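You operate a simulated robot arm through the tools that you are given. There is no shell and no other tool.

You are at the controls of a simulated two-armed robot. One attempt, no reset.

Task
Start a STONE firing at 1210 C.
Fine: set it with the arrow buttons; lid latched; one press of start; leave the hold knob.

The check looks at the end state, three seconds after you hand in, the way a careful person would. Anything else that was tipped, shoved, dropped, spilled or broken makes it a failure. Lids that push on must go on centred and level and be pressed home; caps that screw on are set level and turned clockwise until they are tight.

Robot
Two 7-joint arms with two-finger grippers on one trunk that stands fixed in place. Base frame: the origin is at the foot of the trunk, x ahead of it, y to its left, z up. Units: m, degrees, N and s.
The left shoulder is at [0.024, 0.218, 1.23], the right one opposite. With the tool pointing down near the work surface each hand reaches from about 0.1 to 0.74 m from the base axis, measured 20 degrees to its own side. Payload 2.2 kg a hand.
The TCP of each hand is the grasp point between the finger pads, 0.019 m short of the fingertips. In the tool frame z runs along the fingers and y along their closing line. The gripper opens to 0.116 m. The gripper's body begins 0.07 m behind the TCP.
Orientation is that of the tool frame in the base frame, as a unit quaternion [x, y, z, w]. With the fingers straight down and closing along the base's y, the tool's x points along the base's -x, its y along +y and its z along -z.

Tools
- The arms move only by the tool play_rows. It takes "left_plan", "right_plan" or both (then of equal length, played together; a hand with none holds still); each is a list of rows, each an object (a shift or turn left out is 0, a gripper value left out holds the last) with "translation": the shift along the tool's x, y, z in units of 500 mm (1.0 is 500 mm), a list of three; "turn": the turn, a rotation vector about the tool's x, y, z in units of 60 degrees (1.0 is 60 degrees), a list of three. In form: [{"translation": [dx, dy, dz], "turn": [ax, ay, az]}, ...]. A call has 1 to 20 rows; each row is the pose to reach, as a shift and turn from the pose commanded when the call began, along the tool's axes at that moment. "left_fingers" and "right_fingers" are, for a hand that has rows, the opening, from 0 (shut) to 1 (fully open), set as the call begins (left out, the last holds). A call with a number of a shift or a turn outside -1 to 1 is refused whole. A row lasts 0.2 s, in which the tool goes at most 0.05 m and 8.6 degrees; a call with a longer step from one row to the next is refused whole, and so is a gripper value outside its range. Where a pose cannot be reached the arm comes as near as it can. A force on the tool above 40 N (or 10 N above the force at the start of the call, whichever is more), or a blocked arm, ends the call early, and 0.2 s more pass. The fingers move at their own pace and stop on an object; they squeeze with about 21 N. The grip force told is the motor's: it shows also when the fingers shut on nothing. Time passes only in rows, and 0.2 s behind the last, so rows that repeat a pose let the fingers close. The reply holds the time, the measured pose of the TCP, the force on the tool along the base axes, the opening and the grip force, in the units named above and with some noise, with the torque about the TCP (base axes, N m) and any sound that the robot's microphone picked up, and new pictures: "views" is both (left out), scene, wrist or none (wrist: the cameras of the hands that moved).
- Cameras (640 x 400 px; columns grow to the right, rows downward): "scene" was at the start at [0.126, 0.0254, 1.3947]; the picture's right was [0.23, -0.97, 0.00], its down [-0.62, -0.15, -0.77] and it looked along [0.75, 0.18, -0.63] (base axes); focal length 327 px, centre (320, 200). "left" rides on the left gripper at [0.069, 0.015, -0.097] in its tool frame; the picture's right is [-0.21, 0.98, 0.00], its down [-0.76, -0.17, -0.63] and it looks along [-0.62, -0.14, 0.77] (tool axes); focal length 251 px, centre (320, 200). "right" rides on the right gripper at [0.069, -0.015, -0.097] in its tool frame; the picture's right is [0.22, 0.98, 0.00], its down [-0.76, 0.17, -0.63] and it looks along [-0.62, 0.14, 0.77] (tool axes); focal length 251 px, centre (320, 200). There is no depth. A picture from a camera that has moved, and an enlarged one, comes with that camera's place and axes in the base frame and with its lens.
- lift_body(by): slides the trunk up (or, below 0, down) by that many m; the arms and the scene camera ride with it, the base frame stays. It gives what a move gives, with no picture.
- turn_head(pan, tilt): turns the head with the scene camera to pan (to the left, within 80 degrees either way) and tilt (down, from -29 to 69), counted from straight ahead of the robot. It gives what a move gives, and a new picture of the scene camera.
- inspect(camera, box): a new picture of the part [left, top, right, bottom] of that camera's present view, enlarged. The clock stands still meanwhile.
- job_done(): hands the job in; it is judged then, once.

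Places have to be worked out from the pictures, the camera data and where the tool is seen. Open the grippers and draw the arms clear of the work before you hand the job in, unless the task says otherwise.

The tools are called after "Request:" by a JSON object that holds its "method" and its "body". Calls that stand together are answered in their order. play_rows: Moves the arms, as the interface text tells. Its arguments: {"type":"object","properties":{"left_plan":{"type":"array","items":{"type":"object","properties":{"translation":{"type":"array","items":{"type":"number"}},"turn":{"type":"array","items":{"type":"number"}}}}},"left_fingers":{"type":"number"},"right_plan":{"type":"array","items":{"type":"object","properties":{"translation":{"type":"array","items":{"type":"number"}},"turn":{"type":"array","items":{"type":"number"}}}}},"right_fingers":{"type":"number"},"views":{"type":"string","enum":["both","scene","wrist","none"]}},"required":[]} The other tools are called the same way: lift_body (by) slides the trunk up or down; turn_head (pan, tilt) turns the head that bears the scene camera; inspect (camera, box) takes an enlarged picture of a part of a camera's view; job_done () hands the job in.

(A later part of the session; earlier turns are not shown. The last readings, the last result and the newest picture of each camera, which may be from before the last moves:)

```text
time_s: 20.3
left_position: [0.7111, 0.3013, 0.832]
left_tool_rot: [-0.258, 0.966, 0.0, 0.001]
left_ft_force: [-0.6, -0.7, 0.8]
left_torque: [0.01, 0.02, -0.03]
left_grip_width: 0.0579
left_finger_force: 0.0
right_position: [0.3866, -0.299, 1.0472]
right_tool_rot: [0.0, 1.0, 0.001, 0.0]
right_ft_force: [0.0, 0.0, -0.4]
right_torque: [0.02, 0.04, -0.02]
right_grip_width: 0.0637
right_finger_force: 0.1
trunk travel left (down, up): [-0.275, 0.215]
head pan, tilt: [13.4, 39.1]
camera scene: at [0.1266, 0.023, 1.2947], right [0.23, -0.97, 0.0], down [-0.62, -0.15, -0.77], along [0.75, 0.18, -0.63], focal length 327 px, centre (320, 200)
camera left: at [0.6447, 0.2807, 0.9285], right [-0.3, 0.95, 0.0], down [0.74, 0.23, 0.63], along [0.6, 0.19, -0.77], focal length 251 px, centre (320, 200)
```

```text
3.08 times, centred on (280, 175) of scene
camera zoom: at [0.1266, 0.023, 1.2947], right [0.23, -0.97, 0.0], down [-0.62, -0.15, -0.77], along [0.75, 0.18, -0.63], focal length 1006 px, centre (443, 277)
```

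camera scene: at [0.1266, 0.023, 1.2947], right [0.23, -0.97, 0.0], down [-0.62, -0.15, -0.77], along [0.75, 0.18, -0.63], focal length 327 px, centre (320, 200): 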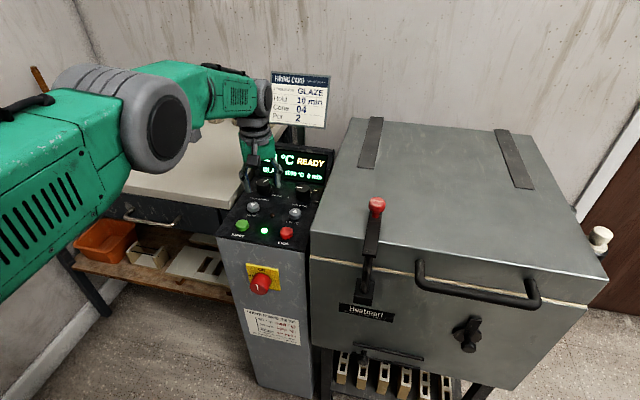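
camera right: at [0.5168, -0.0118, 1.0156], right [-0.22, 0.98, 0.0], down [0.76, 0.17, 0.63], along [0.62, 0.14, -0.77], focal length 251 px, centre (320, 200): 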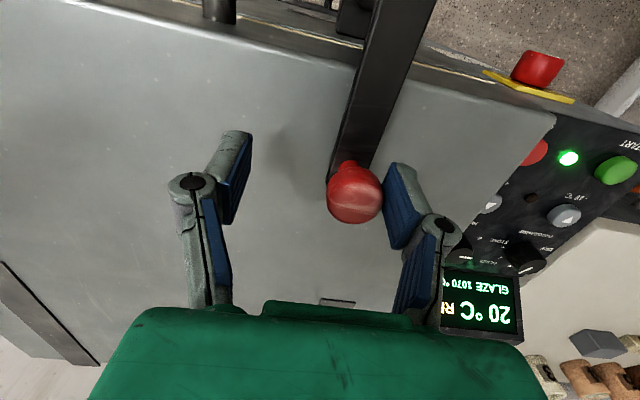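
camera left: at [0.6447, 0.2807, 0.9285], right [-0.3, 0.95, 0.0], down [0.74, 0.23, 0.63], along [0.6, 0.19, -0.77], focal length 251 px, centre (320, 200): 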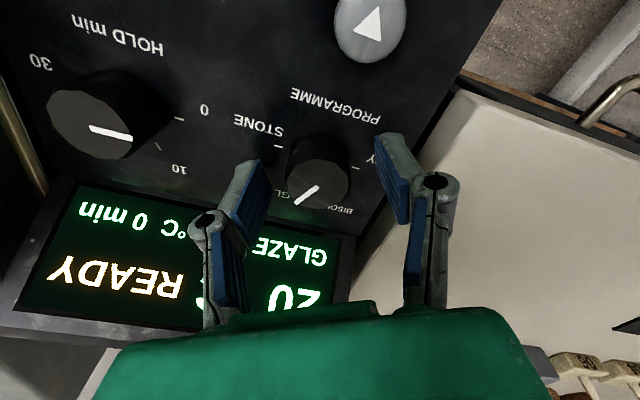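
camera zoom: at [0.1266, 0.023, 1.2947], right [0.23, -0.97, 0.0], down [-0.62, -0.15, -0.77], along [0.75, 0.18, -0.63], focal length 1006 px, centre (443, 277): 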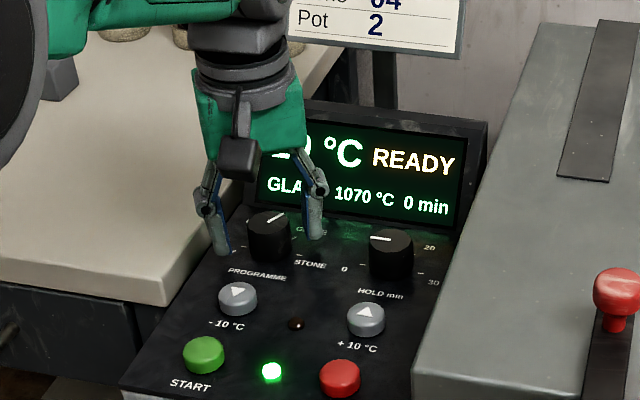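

The knob is centred between the fingers and nothing is touching. I'll close on it and check the grip before turning.

Request:
{"method": "play_rows", "body": {"left_plan": [{"translation": [0, 0, 0]}, {"translation": [0, 0, 0]}, {"translation": [0, 0, 0]}], "left_fingers": 0.2, "views": "wrist"}}

```text
time_s: 21.1
left_position: [0.7123, 0.3002, 0.8326]
left_tool_rot: [-0.259, 0.966, 0.001, 0.001]
left_ft_force: [3.7, -5.0, -1.1]
left_torque: [-0.48, -0.09, 0.0]
left_grip_width: 0.0331
left_finger_force: 44.7
right_position: [0.3883, -0.3007, 1.0472]
right_tool_rot: [0.0, 1.0, 0.003, 0.0]
right_ft_force: [-0.8, 0.1, 0.3]
right_torque: [0.0, -0.03, -0.02]
right_grip_width: 0.0639
right_finger_force: 0.1
trunk travel left (down, up): [-0.275, 0.215]
head pan, tilt: [13.4, 39.1]
camera left: at [0.6454, 0.2794, 0.9284], right [-0.3, 0.95, 0.0], down [0.74, 0.23, 0.63], along [0.6, 0.19, -0.77], focal length 251 px, centre (320, 200)
```

left: 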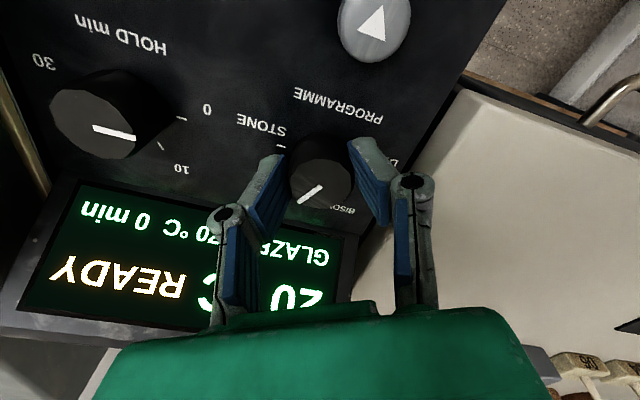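

The fingers hold the knob at 33 mm with only a light side force. Now I'll turn it 60° clockwise.

Request:
{"method": "play_rows", "body": {"left_plan": [{"turn": [0, 0, 0.125]}, {"turn": [0, 0, 0.25]}, {"turn": [0, 0, 0.375]}, {"turn": [0, 0, 0.5]}, {"turn": [0, 0, 0.625]}, {"turn": [0, 0, 0.75]}, {"turn": [0, 0, 0.875]}, {"turn": [0, 0, 1.0]}, {"turn": [0, 0, 1.0]}, {"turn": [0, 0, 1.0]}], "left_fingers": 0.2}}

Request:
{"method": "inspect", "body": {"camera": "left", "box": [200, 60, 440, 260]}}

Request:
{"method": "inspect", "body": {"camera": "scene", "box": [220, 110, 340, 240]}}

```text
time_s: 23.3
left_position: [0.7121, 0.3042, 0.8332]
left_tool_rot: [0.259, 0.966, -0.001, 0.0]
left_ft_force: [2.5, 0.4, -4.6]
left_torque: [0.08, -0.04, 0.58]
left_grip_width: 0.0329
left_finger_force: 45.4
right_position: [0.3866, -0.2984, 1.0487]
right_tool_rot: [0.0, 1.0, 0.001, 0.0]
right_ft_force: [0.0, -0.4, -0.5]
right_torque: [0.02, -0.02, 0.01]
right_grip_width: 0.0639
right_finger_force: 0.0
trunk travel left (down, up): [-0.275, 0.215]
head pan, tilt: [13.4, 39.1]
camera scene: at [0.128, 0.0236, 1.2945], right [0.23, -0.97, 0.0], down [-0.62, -0.15, -0.77], along [0.75, 0.18, -0.63], focal length 327 px, centre (320, 200)
camera left: at [0.6607, 0.3511, 0.9286], right [0.67, 0.74, 0.0], down [0.57, -0.52, 0.63], along [0.47, -0.43, -0.77], focal length 251 px, centre (320, 200)
```

scene: 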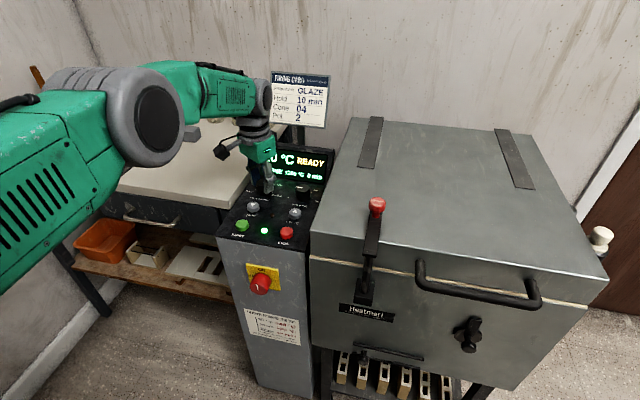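
left: 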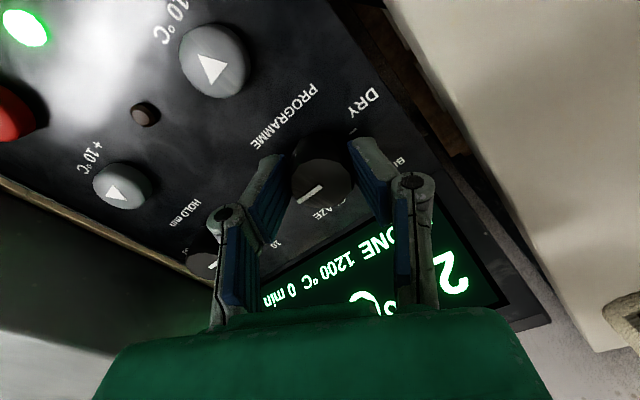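

```text
2.00 times, centred on (320, 160) of left
camera zoom: at [0.6607, 0.3511, 0.9286], right [0.67, 0.74, 0.0], down [0.57, -0.52, 0.63], along [0.47, -0.43, -0.77], focal length 503 px, centre (320, 280)
```

zoom: 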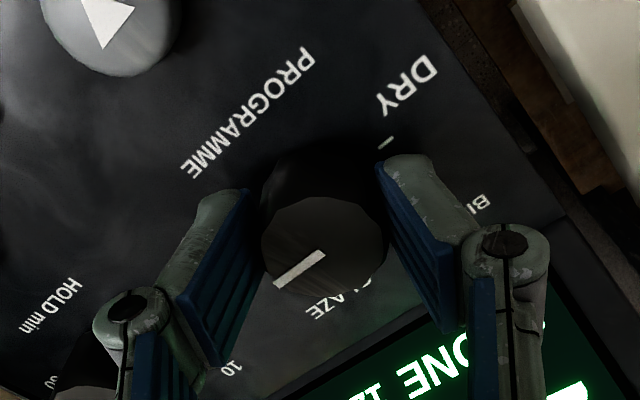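

```text
3.08 times, centred on (280, 175) of scene
camera zoom: at [0.128, 0.0236, 1.2945], right [0.23, -0.97, 0.0], down [-0.62, -0.15, -0.77], along [0.75, 0.18, -0.63], focal length 1006 px, centre (443, 277)
```

zoom: 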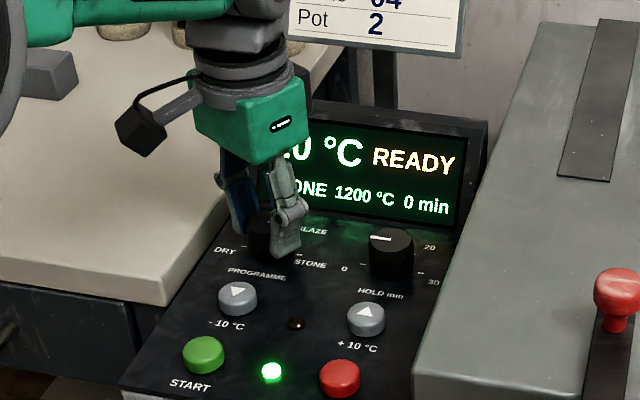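

The display now says STONE 1200 °C, 0 min. I'll open the fingers and lift straight up to see that the knob stays at STONE.

Request:
{"method": "play_rows", "body": {"left_plan": [{"translation": [0, 0, 0]}, {"translation": [0, 0, 0]}, {"translation": [0, 0, -0.04]}, {"translation": [0, 0, -0.1]}, {"translation": [0, 0, -0.17]}, {"translation": [0, 0, -0.17]}], "left_fingers": 0.5}}

Request:
{"method": "inspect", "body": {"camera": "left", "box": [150, 0, 500, 260]}}

Request:
{"method": "inspect", "body": {"camera": "scene", "box": [220, 110, 340, 240]}}

```text
time_s: 24.7
left_position: [0.7119, 0.3029, 0.9171]
left_tool_rot: [0.258, 0.966, 0.0, 0.0]
left_ft_force: [-0.6, -0.3, 0.1]
left_torque: [0.01, 0.01, -0.02]
left_grip_width: 0.058
left_finger_force: 0.0
right_position: [0.3872, -0.2994, 1.0479]
right_tool_rot: [0.0, 1.0, 0.0, 0.0]
right_ft_force: [1.3, 0.3, 0.6]
right_torque: [0.02, 0.0, -0.02]
right_grip_width: 0.0639
right_finger_force: 0.1
trunk travel left (down, up): [-0.275, 0.215]
head pan, tilt: [13.4, 39.1]
camera scene: at [0.1271, 0.023, 1.2946], right [0.23, -0.97, 0.0], down [-0.62, -0.15, -0.77], along [0.75, 0.18, -0.63], focal length 327 px, centre (320, 200)
camera left: at [0.6601, 0.351, 1.0128], right [0.67, 0.74, 0.0], down [0.57, -0.52, 0.63], along [0.47, -0.43, -0.77], focal length 251 px, centre (320, 200)
```

scene: 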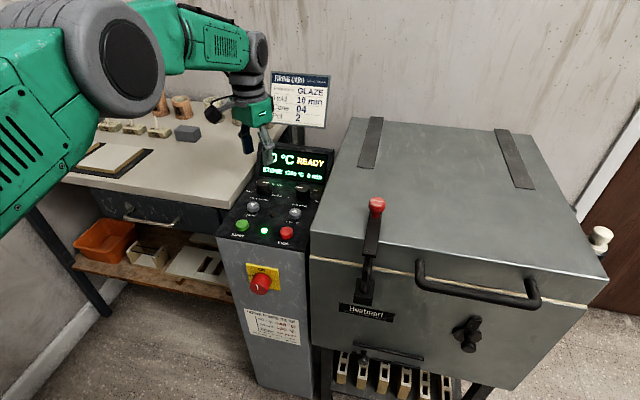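
left: 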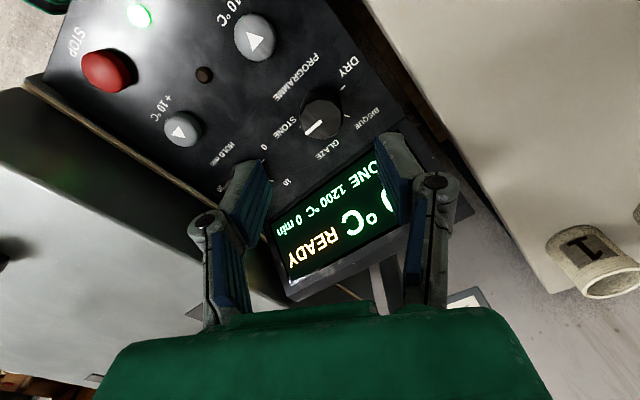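

```text
1.54 times, centred on (325, 130) of left
camera zoom: at [0.6601, 0.351, 1.0128], right [0.67, 0.74, 0.0], down [0.57, -0.52, 0.63], along [0.47, -0.43, -0.77], focal length 387 px, centre (312, 308)
```

zoom: 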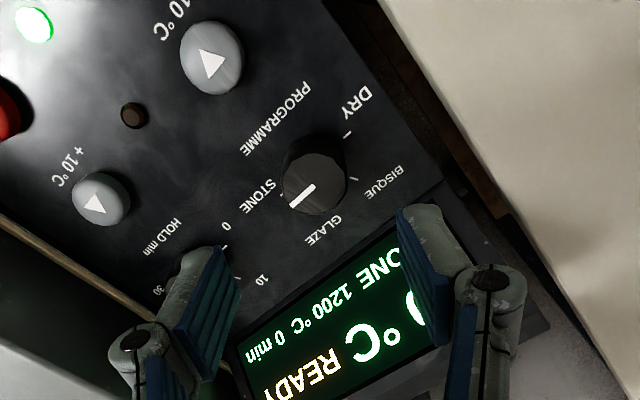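

```text
3.08 times, centred on (280, 175) of scene
camera zoom: at [0.1271, 0.023, 1.2946], right [0.23, -0.97, 0.0], down [-0.62, -0.15, -0.77], along [0.75, 0.18, -0.63], focal length 1006 px, centre (443, 277)
```

zoom: 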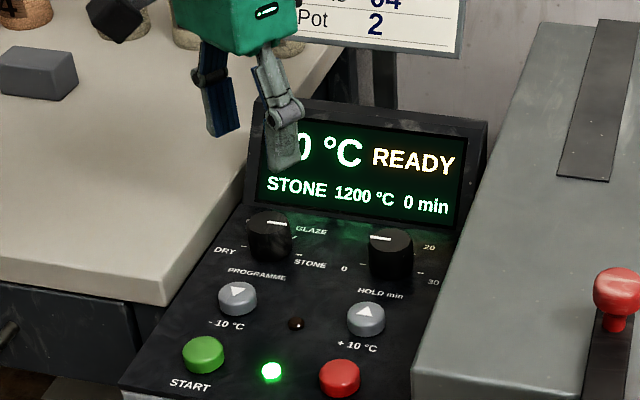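

STONE 1200 °C is set and the knob has stayed put, with hold unchanged at 0 min. One press of +10 °C is needed. I'll close the left fingers and bring them above the +10 button, at (0.642, 0.204) with its top at z≈0.815.

Request:
{"method": "play_rows", "body": {"left_plan": [{"translation": [0.0044, -0.048, 0.0], "turn": [0, 0, -0.1]}, {"translation": [0.0088, -0.096, 0.0], "turn": [0, 0, -0.2]}, {"translation": [0.013, -0.145, 0.02], "turn": [0, 0, -0.3]}, {"translation": [0.0176, -0.193, 0.04], "turn": [0, 0, -0.4]}, {"translation": [0.022, -0.2412, 0.06], "turn": [0, 0, -0.5]}, {"translation": [0.022, -0.2412, 0.074], "turn": [0, 0, -0.5]}, {"translation": [0.022, -0.2412, 0.074], "turn": [0, 0, -0.5]}], "left_fingers": 0}}

Request:
{"method": "inspect", "body": {"camera": "left", "box": [200, 60, 440, 260]}}

Request:
{"method": "inspect", "body": {"camera": "scene", "box": [220, 110, 350, 260]}}

```text
time_s: 26.3
left_position: [0.6414, 0.2034, 0.881]
left_tool_rot: [0.0, 1.0, 0.001, 0.002]
left_ft_force: [-0.6, 0.3, 0.3]
left_torque: [0.01, 0.02, 0.0]
left_grip_width: 0.0003
left_finger_force: 21.3
right_position: [0.3855, -0.2996, 1.0476]
right_tool_rot: [0.0, 1.0, 0.001, 0.001]
right_ft_force: [0.1, -0.6, 0.4]
right_torque: [-0.02, 0.01, 0.0]
right_grip_width: 0.0639
right_finger_force: 0.1
trunk travel left (down, up): [-0.275, 0.215]
head pan, tilt: [13.4, 39.1]
camera scene: at [0.1263, 0.0226, 1.2948], right [0.23, -0.97, 0.0], down [-0.62, -0.15, -0.77], along [0.75, 0.18, -0.63], focal length 327 px, centre (320, 200)
camera left: at [0.5727, 0.2188, 0.9779], right [0.21, 0.98, 0.0], down [0.76, -0.17, 0.63], along [0.62, -0.13, -0.77], focal length 251 px, centre (320, 200)
```

scene: 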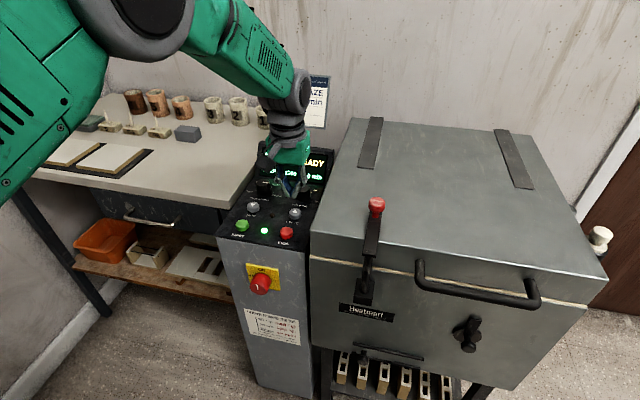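
left: 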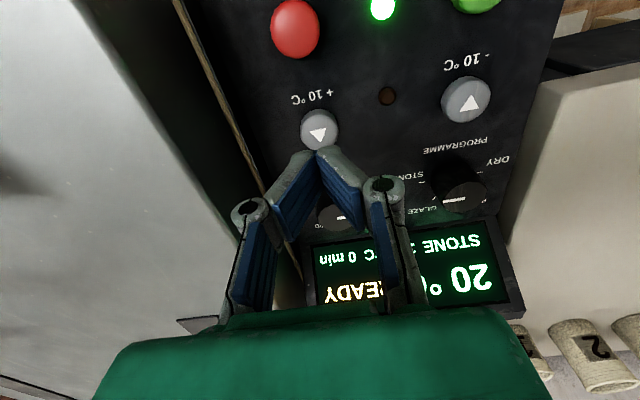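

```text
2.00 times, centred on (320, 160) of left
camera zoom: at [0.5727, 0.2188, 0.9779], right [0.21, 0.98, 0.0], down [0.76, -0.17, 0.63], along [0.62, -0.13, -0.77], focal length 503 px, centre (320, 280)
```

zoom: 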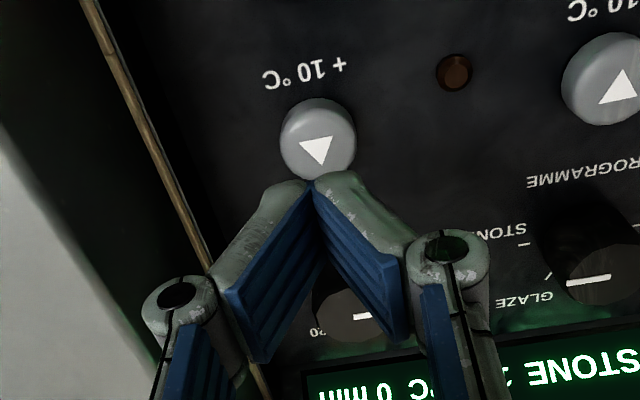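

```text
2.67 times, centred on (285, 185) of scene
camera zoom: at [0.1263, 0.0226, 1.2948], right [0.23, -0.97, 0.0], down [-0.62, -0.15, -0.77], along [0.75, 0.18, -0.63], focal length 872 px, centre (413, 240)
```

zoom: 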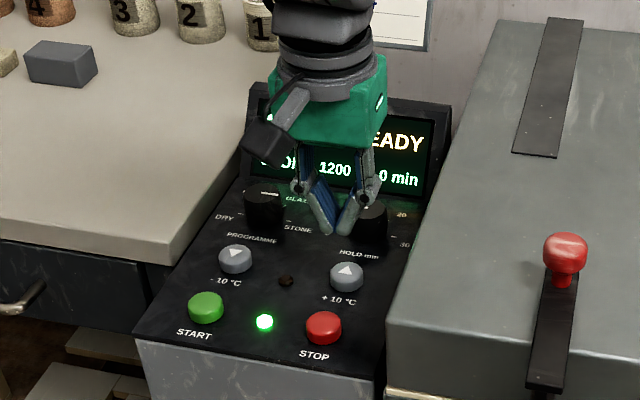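

The closed fingertips are directly above the +10 button. I'll press down in one quick stroke and come straight back up, then read the display.

Request:
{"method": "play_rows", "body": {"left_plan": [{"translation": [-0.003, 0.002, 0.04]}, {"translation": [-0.003, 0.002, 0.08]}, {"translation": [-0.003, 0.002, 0.095]}, {"translation": [-0.003, 0.002, 0.1]}, {"translation": [-0.003, 0.002, 0.04]}, {"translation": [0, 0, 0]}, {"translation": [0, 0, 0]}], "left_fingers": 0, "views": "scene"}}

Request:
{"method": "inspect", "body": {"camera": "left", "box": [290, 200, 530, 330]}}

Request:
{"method": "inspect", "body": {"camera": "scene", "box": [240, 130, 340, 200]}}

```text
time_s: 27.9
left_position: [0.6402, 0.2033, 0.8805]
left_tool_rot: [0.0, 1.0, 0.001, 0.0]
left_ft_force: [0.0, 0.2, -0.3]
left_torque: [-0.01, 0.0, 0.03]
left_grip_width: 0.0
left_finger_force: 20.9
right_position: [0.3876, -0.3003, 1.0476]
right_tool_rot: [0.0, 1.0, 0.001, 0.0]
right_ft_force: [0.2, 0.5, -0.2]
right_torque: [0.01, 0.03, -0.01]
right_grip_width: 0.0639
right_finger_force: 0.0
trunk travel left (down, up): [-0.275, 0.215]
head pan, tilt: [13.4, 39.1]
camera scene: at [0.1268, 0.0222, 1.2947], right [0.23, -0.97, 0.0], down [-0.62, -0.15, -0.77], along [0.75, 0.18, -0.63], focal length 327 px, centre (320, 200)
```

scene: 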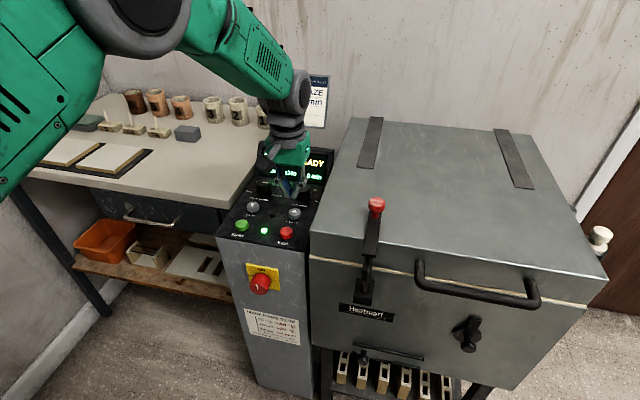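

```text
2.67 times, centred on (410, 265) of left
camera zoom: at [0.5712, 0.2185, 0.9767], right [0.21, 0.98, 0.0], down [0.76, -0.17, 0.63], along [0.62, -0.13, -0.77], focal length 670 px, centre (80, 27)
```

zoom: 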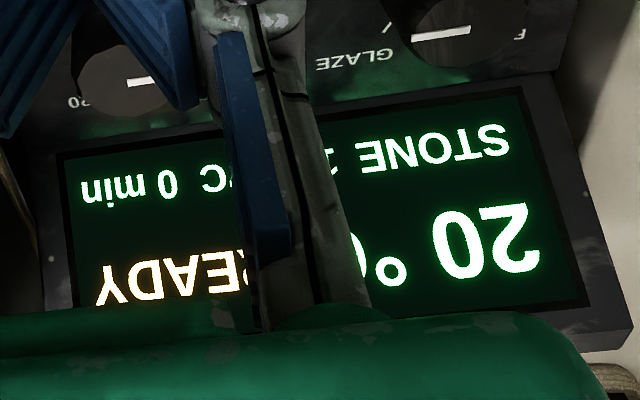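

```text
5.71 times, centred on (290, 165) of scene
camera zoom: at [0.1268, 0.0222, 1.2947], right [0.23, -0.97, 0.0], down [-0.62, -0.15, -0.77], along [0.75, 0.18, -0.63], focal length 1869 px, centre (491, 400)
```

zoom: 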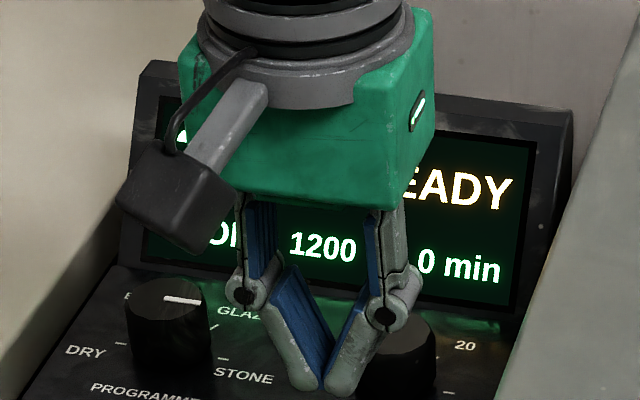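

The display still shows 1200, so that stroke didn't reach the switch. I'll go down to the same depth and hold there to read position and force.

Request:
{"method": "play_rows", "body": {"left_plan": [{"translation": [-0.003, 0.002, 0.04]}, {"translation": [-0.003, 0.002, 0.08]}, {"translation": [-0.003, 0.002, 0.095]}, {"translation": [-0.003, 0.002, 0.095]}], "left_fingers": 0, "views": "wrist"}}

Request:
{"method": "inspect", "body": {"camera": "scene", "box": [240, 130, 340, 230]}}

Request:
{"method": "inspect", "body": {"camera": "left", "box": [270, 80, 400, 200]}}

```text
time_s: 28.9
left_position: [0.6418, 0.2049, 0.8341]
left_tool_rot: [0.001, 1.0, 0.001, 0.0]
left_ft_force: [0.6, 0.4, 0.4]
left_torque: [0.01, 0.0, 0.0]
left_grip_width: 0.0
left_finger_force: 21.1
right_position: [0.386, -0.2998, 1.048]
right_tool_rot: [-0.001, 1.0, 0.001, 0.001]
right_ft_force: [0.1, 0.8, 0.3]
right_torque: [0.01, 0.03, -0.05]
right_grip_width: 0.0636
right_finger_force: 0.0
trunk travel left (down, up): [-0.275, 0.215]
head pan, tilt: [13.4, 39.1]
camera left: at [0.5727, 0.2205, 0.9307], right [0.21, 0.98, 0.0], down [0.76, -0.17, 0.63], along [0.62, -0.13, -0.77], focal length 251 px, centre (320, 200)
```

left: 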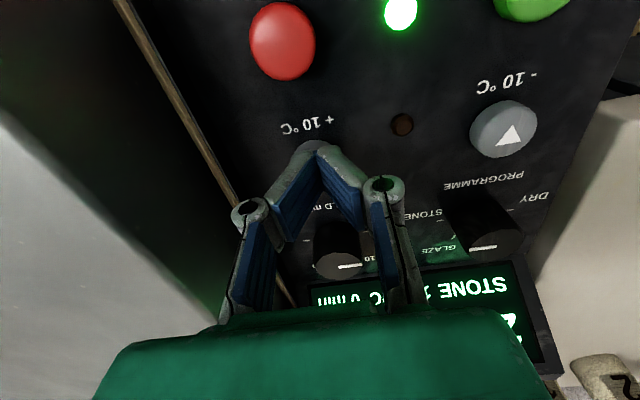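

```text
4.00 times, centred on (290, 180) of scene
camera zoom: at [0.1267, 0.0223, 1.2947], right [0.23, -0.97, 0.0], down [-0.62, -0.15, -0.77], along [0.75, 0.18, -0.63], focal length 1308 px, centre (440, 280)
```

zoom: 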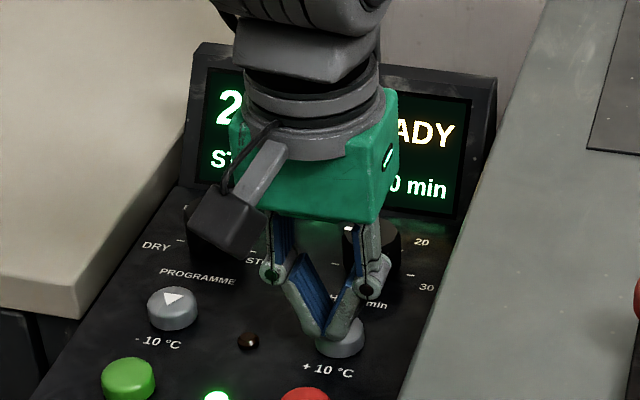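

```text
3.33 times, centred on (335, 140) of left
camera zoom: at [0.5727, 0.2205, 0.9307], right [0.21, 0.98, 0.0], down [0.76, -0.17, 0.63], along [0.62, -0.13, -0.77], focal length 838 px, centre (270, 400)
```

zoom: 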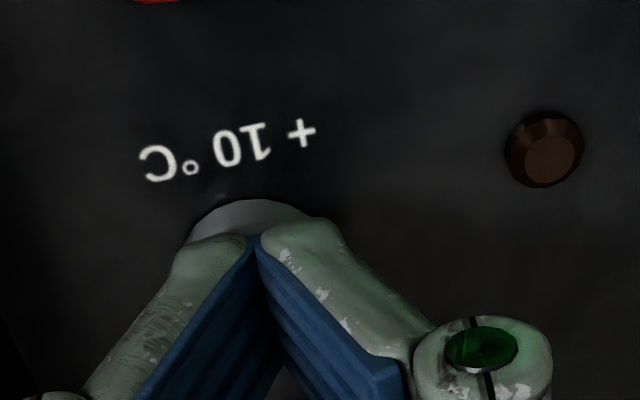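

The fingertips are just touching the button top with no force yet, so it needs a deeper stroke. I'll press 7 mm further and release.

Request:
{"method": "play_rows", "body": {"left_plan": [{"translation": [0.003, -0.003, 0.006]}, {"translation": [0.003, -0.003, 0.014]}, {"translation": [0.003, -0.003, -0.02]}, {"translation": [0.003, -0.003, -0.06]}, {"translation": [0.003, -0.003, -0.06]}], "left_fingers": 0, "views": "none"}}

Request:
{"method": "inspect", "body": {"camera": "scene", "box": [240, 130, 340, 230]}}

```text
time_s: 30.1
left_position: [0.6434, 0.2022, 0.8631]
left_tool_rot: [0.001, 1.0, 0.001, 0.001]
left_ft_force: [1.0, 0.3, 0.8]
left_torque: [0.02, -0.01, 0.0]
left_grip_width: 0.0
left_finger_force: 21.1
right_position: [0.3867, -0.2993, 1.0473]
right_tool_rot: [0.0, 1.0, 0.0, 0.0]
right_ft_force: [0.6, 0.2, 0.5]
right_torque: [-0.02, 0.05, -0.01]
right_grip_width: 0.0637
right_finger_force: 0.0
trunk travel left (down, up): [-0.275, 0.215]
head pan, tilt: [13.4, 39.1]
```

```text
4.00 times, centred on (290, 180) of scene
camera zoom: at [0.1268, 0.0222, 1.2947], right [0.23, -0.97, 0.0], down [-0.62, -0.15, -0.77], along [0.75, 0.18, -0.63], focal length 1308 px, centre (440, 280)
```

zoom: 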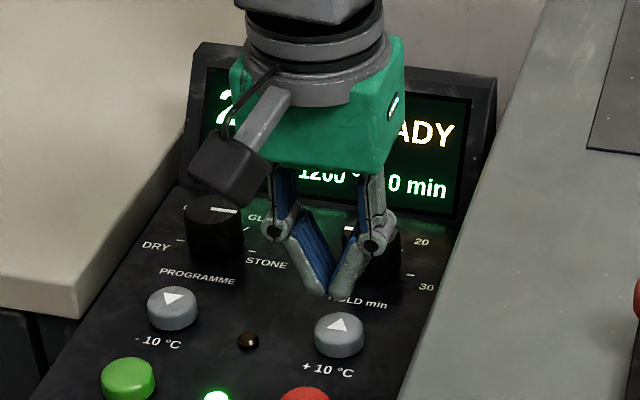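

The setpoint is partly hidden by the hand, so I'll zoom in on it.

Request:
{"method": "inspect", "body": {"camera": "scene", "box": [275, 160, 325, 190]}}

```text
12.80 times, centred on (300, 175) of scene
camera zoom: at [0.1268, 0.0222, 1.2947], right [0.23, -0.97, 0.0], down [-0.62, -0.15, -0.77], along [0.75, 0.18, -0.63], focal length 4187 px, centre (576, 520)
```

zoom: 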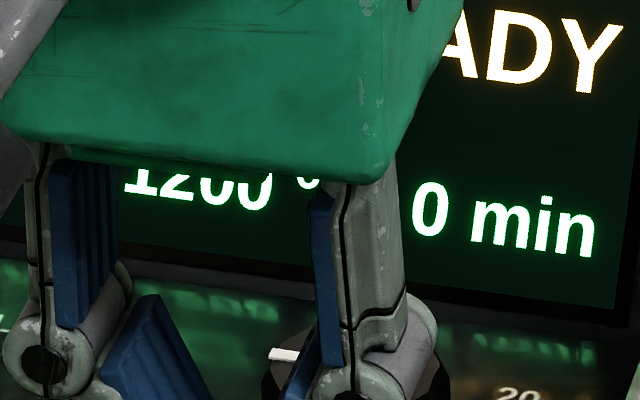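

Still 1200. I'll press again a bit deeper, with a short dwell so the arm catches up, and read the force while it's down.

Request:
{"method": "play_rows", "body": {"left_plan": [{"translation": [0, 0, 0.05]}, {"translation": [0, 0, 0.066]}, {"translation": [0, 0, 0.072]}, {"translation": [0, 0, 0.072]}], "left_fingers": 0, "views": "none"}}

Request:
{"method": "inspect", "body": {"camera": "scene", "box": [270, 180, 320, 230]}}

Request:
{"method": "inspect", "body": {"camera": "left", "box": [290, 180, 560, 350]}}

```text
time_s: 31.1
left_position: [0.6422, 0.202, 0.8267]
left_tool_rot: [0.0, 1.0, 0.0, 0.001]
left_ft_force: [0.1, -1.0, 1.7]
left_torque: [-0.01, -0.01, 0.01]
left_grip_width: 0.0059
left_finger_force: 28.2
right_position: [0.3867, -0.2995, 1.049]
right_tool_rot: [0.0, 1.0, 0.001, 0.0]
right_ft_force: [1.1, 1.0, -0.4]
right_torque: [0.0, -0.03, 0.04]
right_grip_width: 0.0635
right_finger_force: 0.1
trunk travel left (down, up): [-0.275, 0.215]
head pan, tilt: [13.4, 39.1]
```

```text
8.00 times, centred on (295, 205) of scene
camera zoom: at [0.1263, 0.022, 1.2948], right [0.23, -0.97, 0.0], down [-0.62, -0.15, -0.77], along [0.75, 0.18, -0.63], focal length 2617 px, centre (520, 160)
```

zoom: 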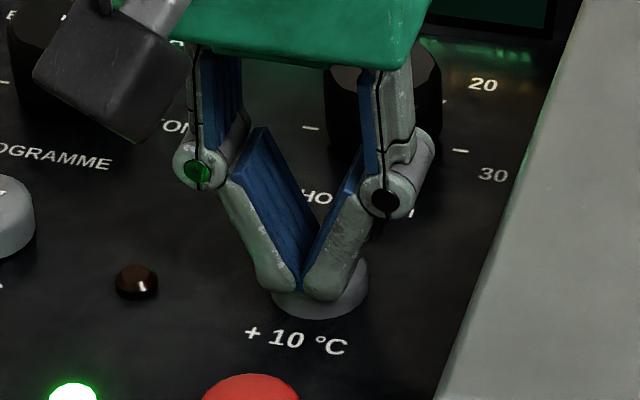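

```text
2.35 times, centred on (425, 265) of left
camera zoom: at [0.5732, 0.2173, 0.924], right [0.21, 0.98, 0.0], down [0.76, -0.17, 0.63], along [0.62, -0.13, -0.77], focal length 592 px, centre (73, 47)
```

zoom: 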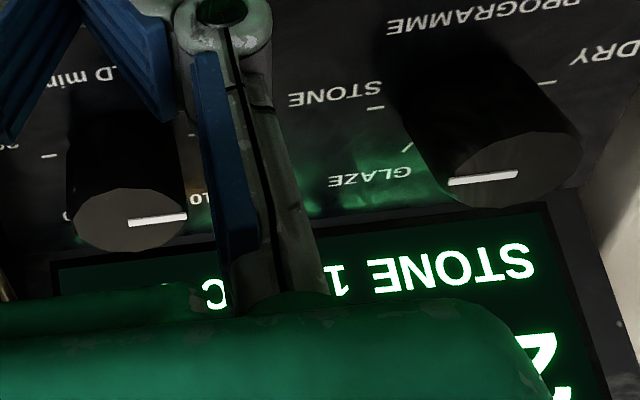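

Contact has begun (1.7 N, fingers spread very slightly). I'll go 3 mm deeper and read again.

Request:
{"method": "play_rows", "body": {"left_plan": [{"translation": [0, 0, 0.003]}, {"translation": [0, 0, 0.006]}, {"translation": [0, 0, 0.006]}], "left_fingers": 0, "views": "none"}}

Request:
{"method": "inspect", "body": {"camera": "scene", "box": [250, 140, 330, 230]}}

```text
time_s: 31.9
left_position: [0.6413, 0.202, 0.8247]
left_tool_rot: [0.0, 1.0, 0.001, 0.0]
left_ft_force: [1.1, -0.1, 5.3]
left_torque: [-0.01, -0.05, 0.01]
left_grip_width: 0.0061
left_finger_force: 27.8
right_position: [0.3861, -0.3018, 1.0476]
right_tool_rot: [0.001, 1.0, 0.001, 0.0]
right_ft_force: [-0.2, 0.2, 0.3]
right_torque: [0.0, 0.02, 0.01]
right_grip_width: 0.0636
right_finger_force: 0.1
trunk travel left (down, up): [-0.275, 0.215]
head pan, tilt: [13.4, 39.1]
heard: click
```

```text
4.44 times, centred on (290, 185) of scene
camera zoom: at [0.126, 0.022, 1.2948], right [0.23, -0.97, 0.0], down [-0.62, -0.15, -0.77], along [0.75, 0.18, -0.63], focal length 1454 px, centre (453, 267)
```

zoom: 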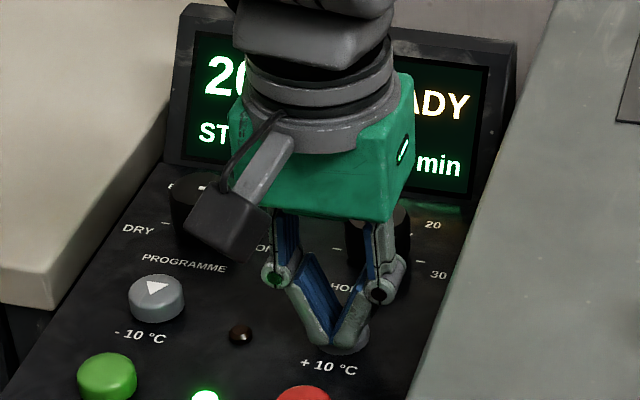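

I heard a click at 5 N, so the button actuated. I'll lift straight up and read the setpoint.

Request:
{"method": "play_rows", "body": {"left_plan": [{"translation": [0, 0, -0.05]}, {"translation": [0, 0, -0.12]}, {"translation": [0.06, 0, -0.18]}, {"translation": [0.12, 0, -0.18]}, {"translation": [0.12, 0, -0.18]}], "left_fingers": 0, "views": "wrist"}}

Request:
{"method": "inspect", "body": {"camera": "scene", "box": [240, 130, 350, 240]}}

Request:
{"method": "inspect", "body": {"camera": "left", "box": [260, 120, 480, 280]}}

```text
time_s: 33.1
left_position: [0.5806, 0.2007, 0.9137]
left_tool_rot: [0.0, 1.0, 0.0, 0.0]
left_ft_force: [-0.5, -0.3, -0.5]
left_torque: [0.04, -0.02, -0.01]
left_grip_width: 0.0
left_finger_force: 28.6
right_position: [0.3872, -0.2998, 1.0477]
right_tool_rot: [0.0, 1.0, 0.001, 0.0]
right_ft_force: [-0.3, 0.8, -0.3]
right_torque: [-0.03, 0.02, 0.0]
right_grip_width: 0.0639
right_finger_force: 0.0
trunk travel left (down, up): [-0.275, 0.215]
head pan, tilt: [13.4, 39.1]
camera left: at [0.5118, 0.2169, 1.0104], right [0.21, 0.98, 0.0], down [0.76, -0.17, 0.63], along [0.62, -0.13, -0.77], focal length 251 px, centre (320, 200)
```

left: 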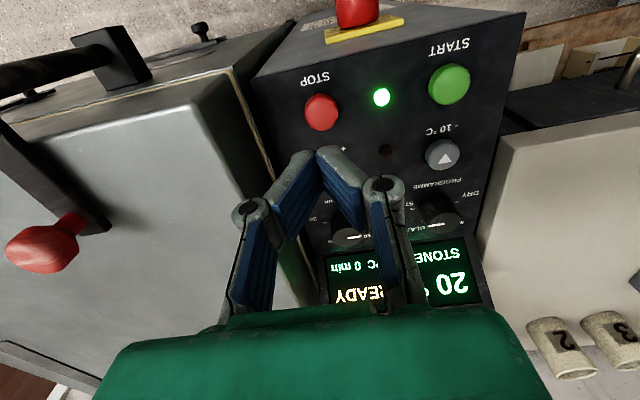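

```text
3.64 times, centred on (295, 185) of scene
camera zoom: at [0.1268, 0.0222, 1.2946], right [0.23, -0.97, 0.0], down [-0.62, -0.15, -0.77], along [0.75, 0.18, -0.63], focal length 1190 px, centre (411, 254)
```

zoom: 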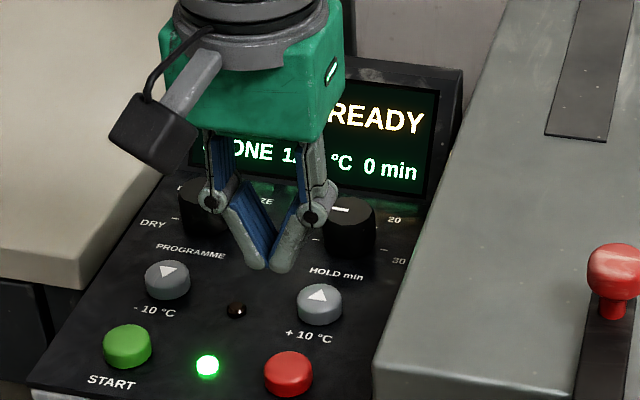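

```text
2.50 times, centred on (370, 200) of left
camera zoom: at [0.5118, 0.2169, 1.0104], right [0.21, 0.98, 0.0], down [0.76, -0.17, 0.63], along [0.62, -0.13, -0.77], focal length 629 px, centre (195, 200)
```

zoom: 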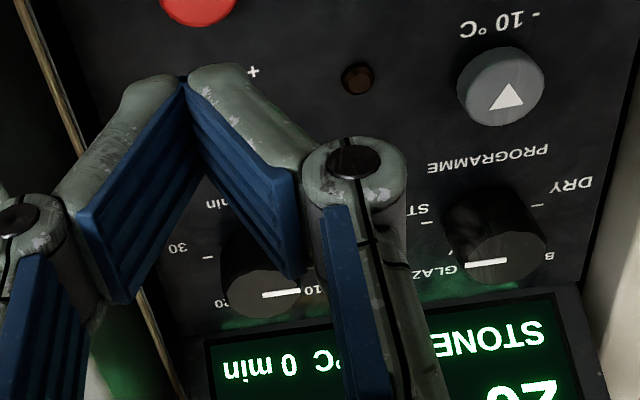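

The hand still hides the digits. I'll slide it over to above START, at (0.578, 0.303), while staying high, which opens up the view of the display.

Request:
{"method": "play_rows", "body": {"left_plan": [{"translation": [0.003, 0.07, -0.02]}, {"translation": [0.006, 0.14, -0.02]}, {"translation": [0.006, 0.204, 0.0]}, {"translation": [0.006, 0.204, 0.02]}, {"translation": [0.006, 0.204, 0.02]}], "left_fingers": 0, "views": "both"}}

Request:
{"method": "inspect", "body": {"camera": "scene", "box": [220, 130, 350, 260]}}

Request:
{"method": "inspect", "body": {"camera": "left", "box": [200, 60, 440, 260]}}

```text
time_s: 34.3
left_position: [0.5756, 0.3054, 0.9039]
left_tool_rot: [0.0, 1.0, 0.001, 0.001]
left_ft_force: [-0.2, 0.3, 0.1]
left_torque: [0.04, 0.0, 0.0]
left_grip_width: 0.0
left_finger_force: 28.7
right_position: [0.3858, -0.3003, 1.0472]
right_tool_rot: [-0.001, 1.0, 0.001, 0.001]
right_ft_force: [-0.5, -0.1, -0.3]
right_torque: [0.0, 0.03, 0.0]
right_grip_width: 0.0636
right_finger_force: 0.0
trunk travel left (down, up): [-0.275, 0.215]
head pan, tilt: [13.4, 39.1]
camera scene: at [0.1259, 0.0218, 1.2948], right [0.23, -0.97, 0.0], down [-0.62, -0.15, -0.77], along [0.75, 0.18, -0.63], focal length 327 px, centre (320, 200)
camera left: at [0.5064, 0.3205, 0.9996], right [0.21, 0.98, 0.0], down [0.76, -0.17, 0.63], along [0.62, -0.13, -0.77], focal length 251 px, centre (320, 200)
```

scene: 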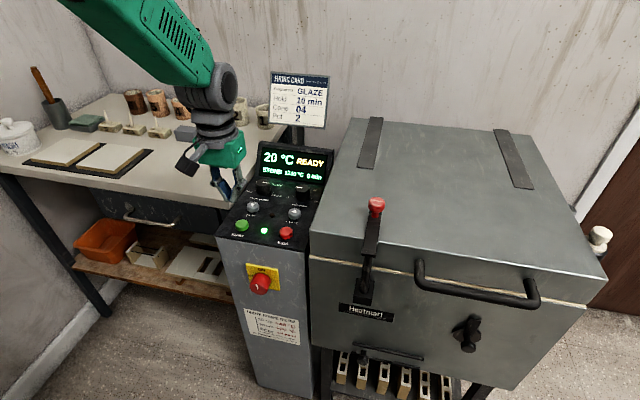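
left: 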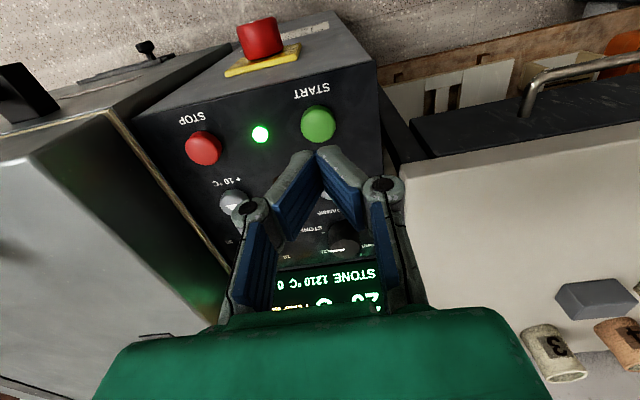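

```text
3.08 times, centred on (285, 195) of scene
camera zoom: at [0.1259, 0.0218, 1.2948], right [0.23, -0.97, 0.0], down [-0.62, -0.15, -0.77], along [0.75, 0.18, -0.63], focal length 1006 px, centre (428, 215)
```

zoom: 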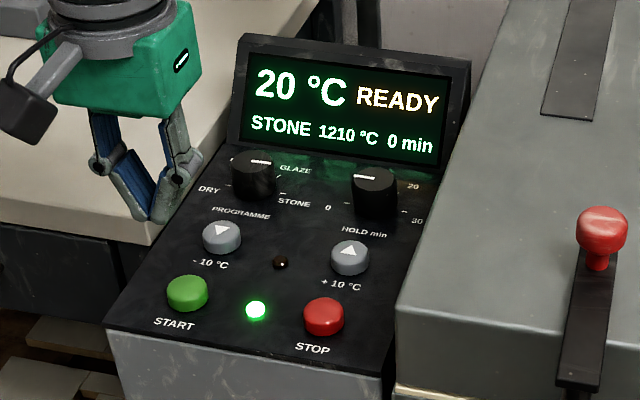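

```text
2.00 times, centred on (320, 160) of left
camera zoom: at [0.5064, 0.3205, 0.9996], right [0.21, 0.98, 0.0], down [0.76, -0.17, 0.63], along [0.62, -0.13, -0.77], focal length 503 px, centre (320, 280)
```

zoom: 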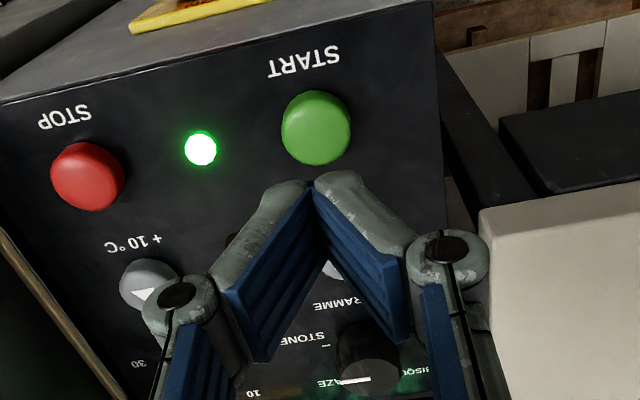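

The display reads STONE 1210 °C, 0 min, READY, and the latch bar is still closed. START is at (0.579, 0.304), so I'll come down to just above it.

Request:
{"method": "play_rows", "body": {"left_plan": [{"translation": [-0.007, -0.003, 0.04]}, {"translation": [-0.007, -0.003, 0.09]}, {"translation": [-0.007, -0.003, 0.124]}, {"translation": [-0.007, -0.003, 0.124]}], "left_fingers": 0, "views": "none"}}

Request:
{"method": "inspect", "body": {"camera": "scene", "box": [220, 190, 310, 250]}}

Request:
{"method": "inspect", "body": {"camera": "left", "box": [270, 80, 400, 200]}}

```text
time_s: 35.3
left_position: [0.5811, 0.304, 0.8428]
left_tool_rot: [0.0, 1.0, 0.0, 0.001]
left_ft_force: [-0.1, 0.6, -0.6]
left_torque: [-0.03, 0.02, -0.01]
left_grip_width: 0.0002
left_finger_force: 28.3
right_position: [0.3853, -0.2987, 1.0481]
right_tool_rot: [0.0, 1.0, 0.001, 0.001]
right_ft_force: [-0.1, 0.2, -0.2]
right_torque: [0.03, -0.03, 0.0]
right_grip_width: 0.0636
right_finger_force: 0.0
trunk travel left (down, up): [-0.275, 0.215]
head pan, tilt: [13.4, 39.1]
```

```text
6.67 times, centred on (265, 220) of scene
camera zoom: at [0.1261, 0.0233, 1.2948], right [0.23, -0.97, 0.0], down [-0.62, -0.15, -0.77], along [0.75, 0.18, -0.63], focal length 2181 px, centre (687, 67)
```

zoom: 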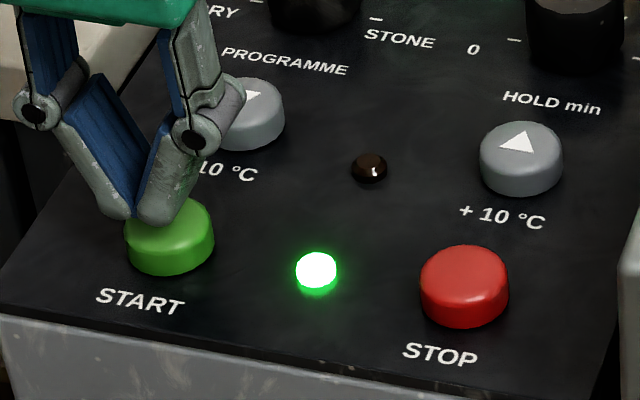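

```text
3.33 times, centred on (335, 140) of left
camera zoom: at [0.5124, 0.3187, 0.9386], right [0.21, 0.98, 0.0], down [0.76, -0.17, 0.63], along [0.62, -0.14, -0.77], focal length 838 px, centre (270, 400)
```

zoom: 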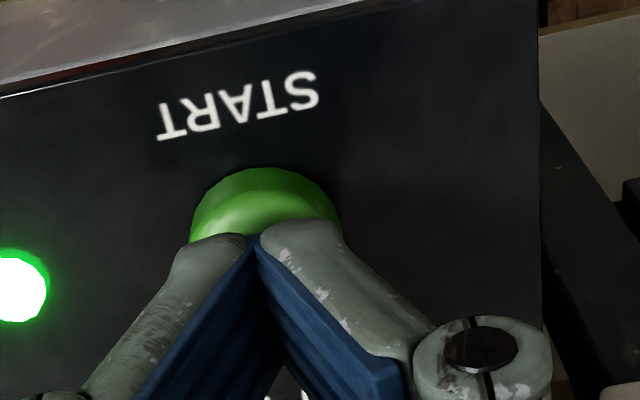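

The tips hover about 1 cm above START, roughly 3 mm toward its far-left side. I'll recentre and lower slowly until contact.

Request:
{"method": "play_rows", "body": {"left_plan": [{"translation": [0.006, -0.006, 0.0]}, {"translation": [0.006, -0.006, 0.012]}, {"translation": [0.006, -0.006, 0.022]}, {"translation": [0.006, -0.006, 0.022]}], "left_fingers": 0, "views": "none"}}

Request:
{"method": "inspect", "body": {"camera": "scene", "box": [220, 190, 310, 250]}}

```text
time_s: 36.3
left_position: [0.5775, 0.3004, 0.832]
left_tool_rot: [0.0, 1.0, 0.001, 0.0]
left_ft_force: [0.5, 0.0, 0.7]
left_torque: [-0.02, -0.01, 0.0]
left_grip_width: 0.0
left_finger_force: 28.2
right_position: [0.3857, -0.2988, 1.0473]
right_tool_rot: [0.0, 1.0, 0.001, 0.001]
right_ft_force: [-0.2, 0.5, 0.3]
right_torque: [0.02, -0.02, 0.0]
right_grip_width: 0.0636
right_finger_force: 0.1
trunk travel left (down, up): [-0.275, 0.215]
head pan, tilt: [13.4, 39.1]
```

```text
6.67 times, centred on (265, 220) of scene
camera zoom: at [0.1261, 0.023, 1.2948], right [0.23, -0.97, 0.0], down [-0.62, -0.15, -0.77], along [0.75, 0.18, -0.63], focal length 2181 px, centre (687, 67)
```

zoom: 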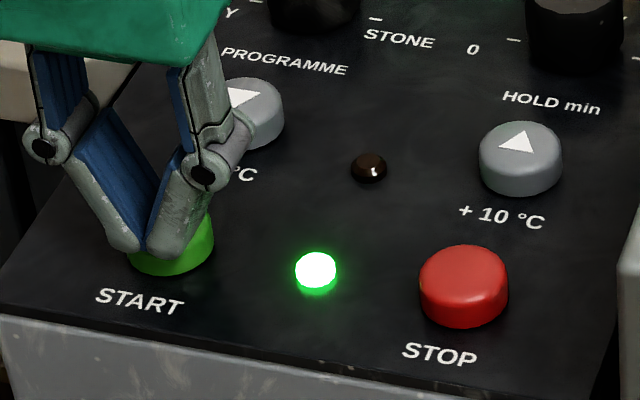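

Just above contact. I'll press down monotonically in small steps and stop when I hear the click.

Request:
{"method": "play_rows", "body": {"left_plan": [{"translation": [0, -0.004, 0.004]}, {"translation": [0, -0.004, 0.007]}, {"translation": [0, -0.004, 0.01]}, {"translation": [0, -0.004, 0.01]}], "left_fingers": 0, "views": "none"}}

```text
time_s: 37.3
left_position: [0.5783, 0.2986, 0.8266]
left_tool_rot: [0.0, 1.0, 0.0, 0.002]
left_ft_force: [0.9, -0.9, 1.4]
left_torque: [-0.03, -0.04, 0.0]
left_grip_width: 0.0
left_finger_force: 28.4
right_position: [0.3858, -0.2991, 1.0474]
right_tool_rot: [0.001, 1.0, 0.002, 0.001]
right_ft_force: [-0.6, 0.9, 0.5]
right_torque: [-0.01, -0.01, -0.02]
right_grip_width: 0.0639
right_finger_force: 0.1
trunk travel left (down, up): [-0.275, 0.215]
head pan, tilt: [13.4, 39.1]
heard: click
```

A click, with light contact force. I'll lift straight up and read the display before doing anything else.

Request:
{"method": "play_rows", "body": {"left_plan": [{"translation": [0, 0, -0.05]}, {"translation": [0, 0, -0.12]}, {"translation": [0, 0, -0.2]}, {"translation": [0, 0, -0.2]}], "left_fingers": 0, "views": "scene"}}

Request:
{"method": "inspect", "body": {"camera": "scene", "box": [220, 130, 350, 260]}}

```text
time_s: 38.3
left_position: [0.5794, 0.2984, 0.9268]
left_tool_rot: [0.0, 1.0, 0.001, 0.001]
left_ft_force: [-0.1, 0.6, 0.0]
left_torque: [-0.03, 0.07, 0.03]
left_grip_width: 0.0
left_finger_force: 28.2
right_position: [0.3872, -0.299, 1.0471]
right_tool_rot: [-0.001, 1.0, 0.001, 0.0]
right_ft_force: [-0.1, 0.0, -0.4]
right_torque: [-0.01, 0.08, 0.03]
right_grip_width: 0.0641
right_finger_force: 0.1
trunk travel left (down, up): [-0.275, 0.215]
head pan, tilt: [13.4, 39.1]
camera scene: at [0.1266, 0.0228, 1.2946], right [0.23, -0.97, 0.0], down [-0.62, -0.15, -0.77], along [0.75, 0.18, -0.63], focal length 327 px, centre (320, 200)
```

scene: 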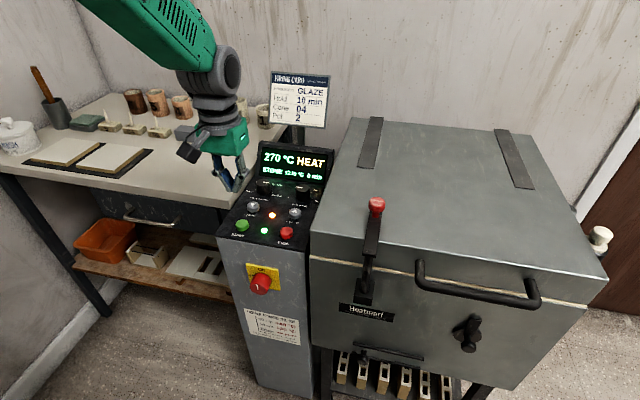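

```text
3.08 times, centred on (285, 195) of scene
camera zoom: at [0.1266, 0.0228, 1.2946], right [0.23, -0.97, 0.0], down [-0.62, -0.15, -0.77], along [0.75, 0.18, -0.63], focal length 1006 px, centre (428, 215)
```

zoom: 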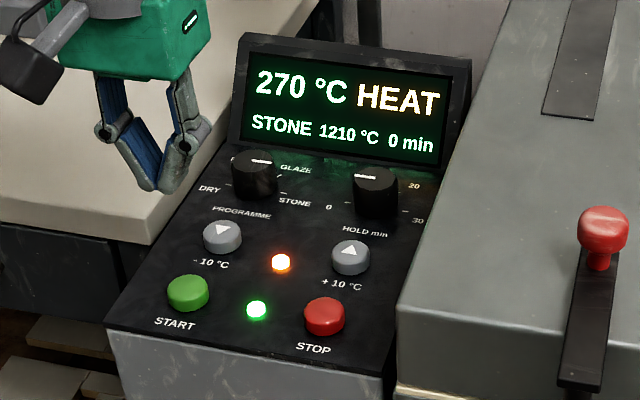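

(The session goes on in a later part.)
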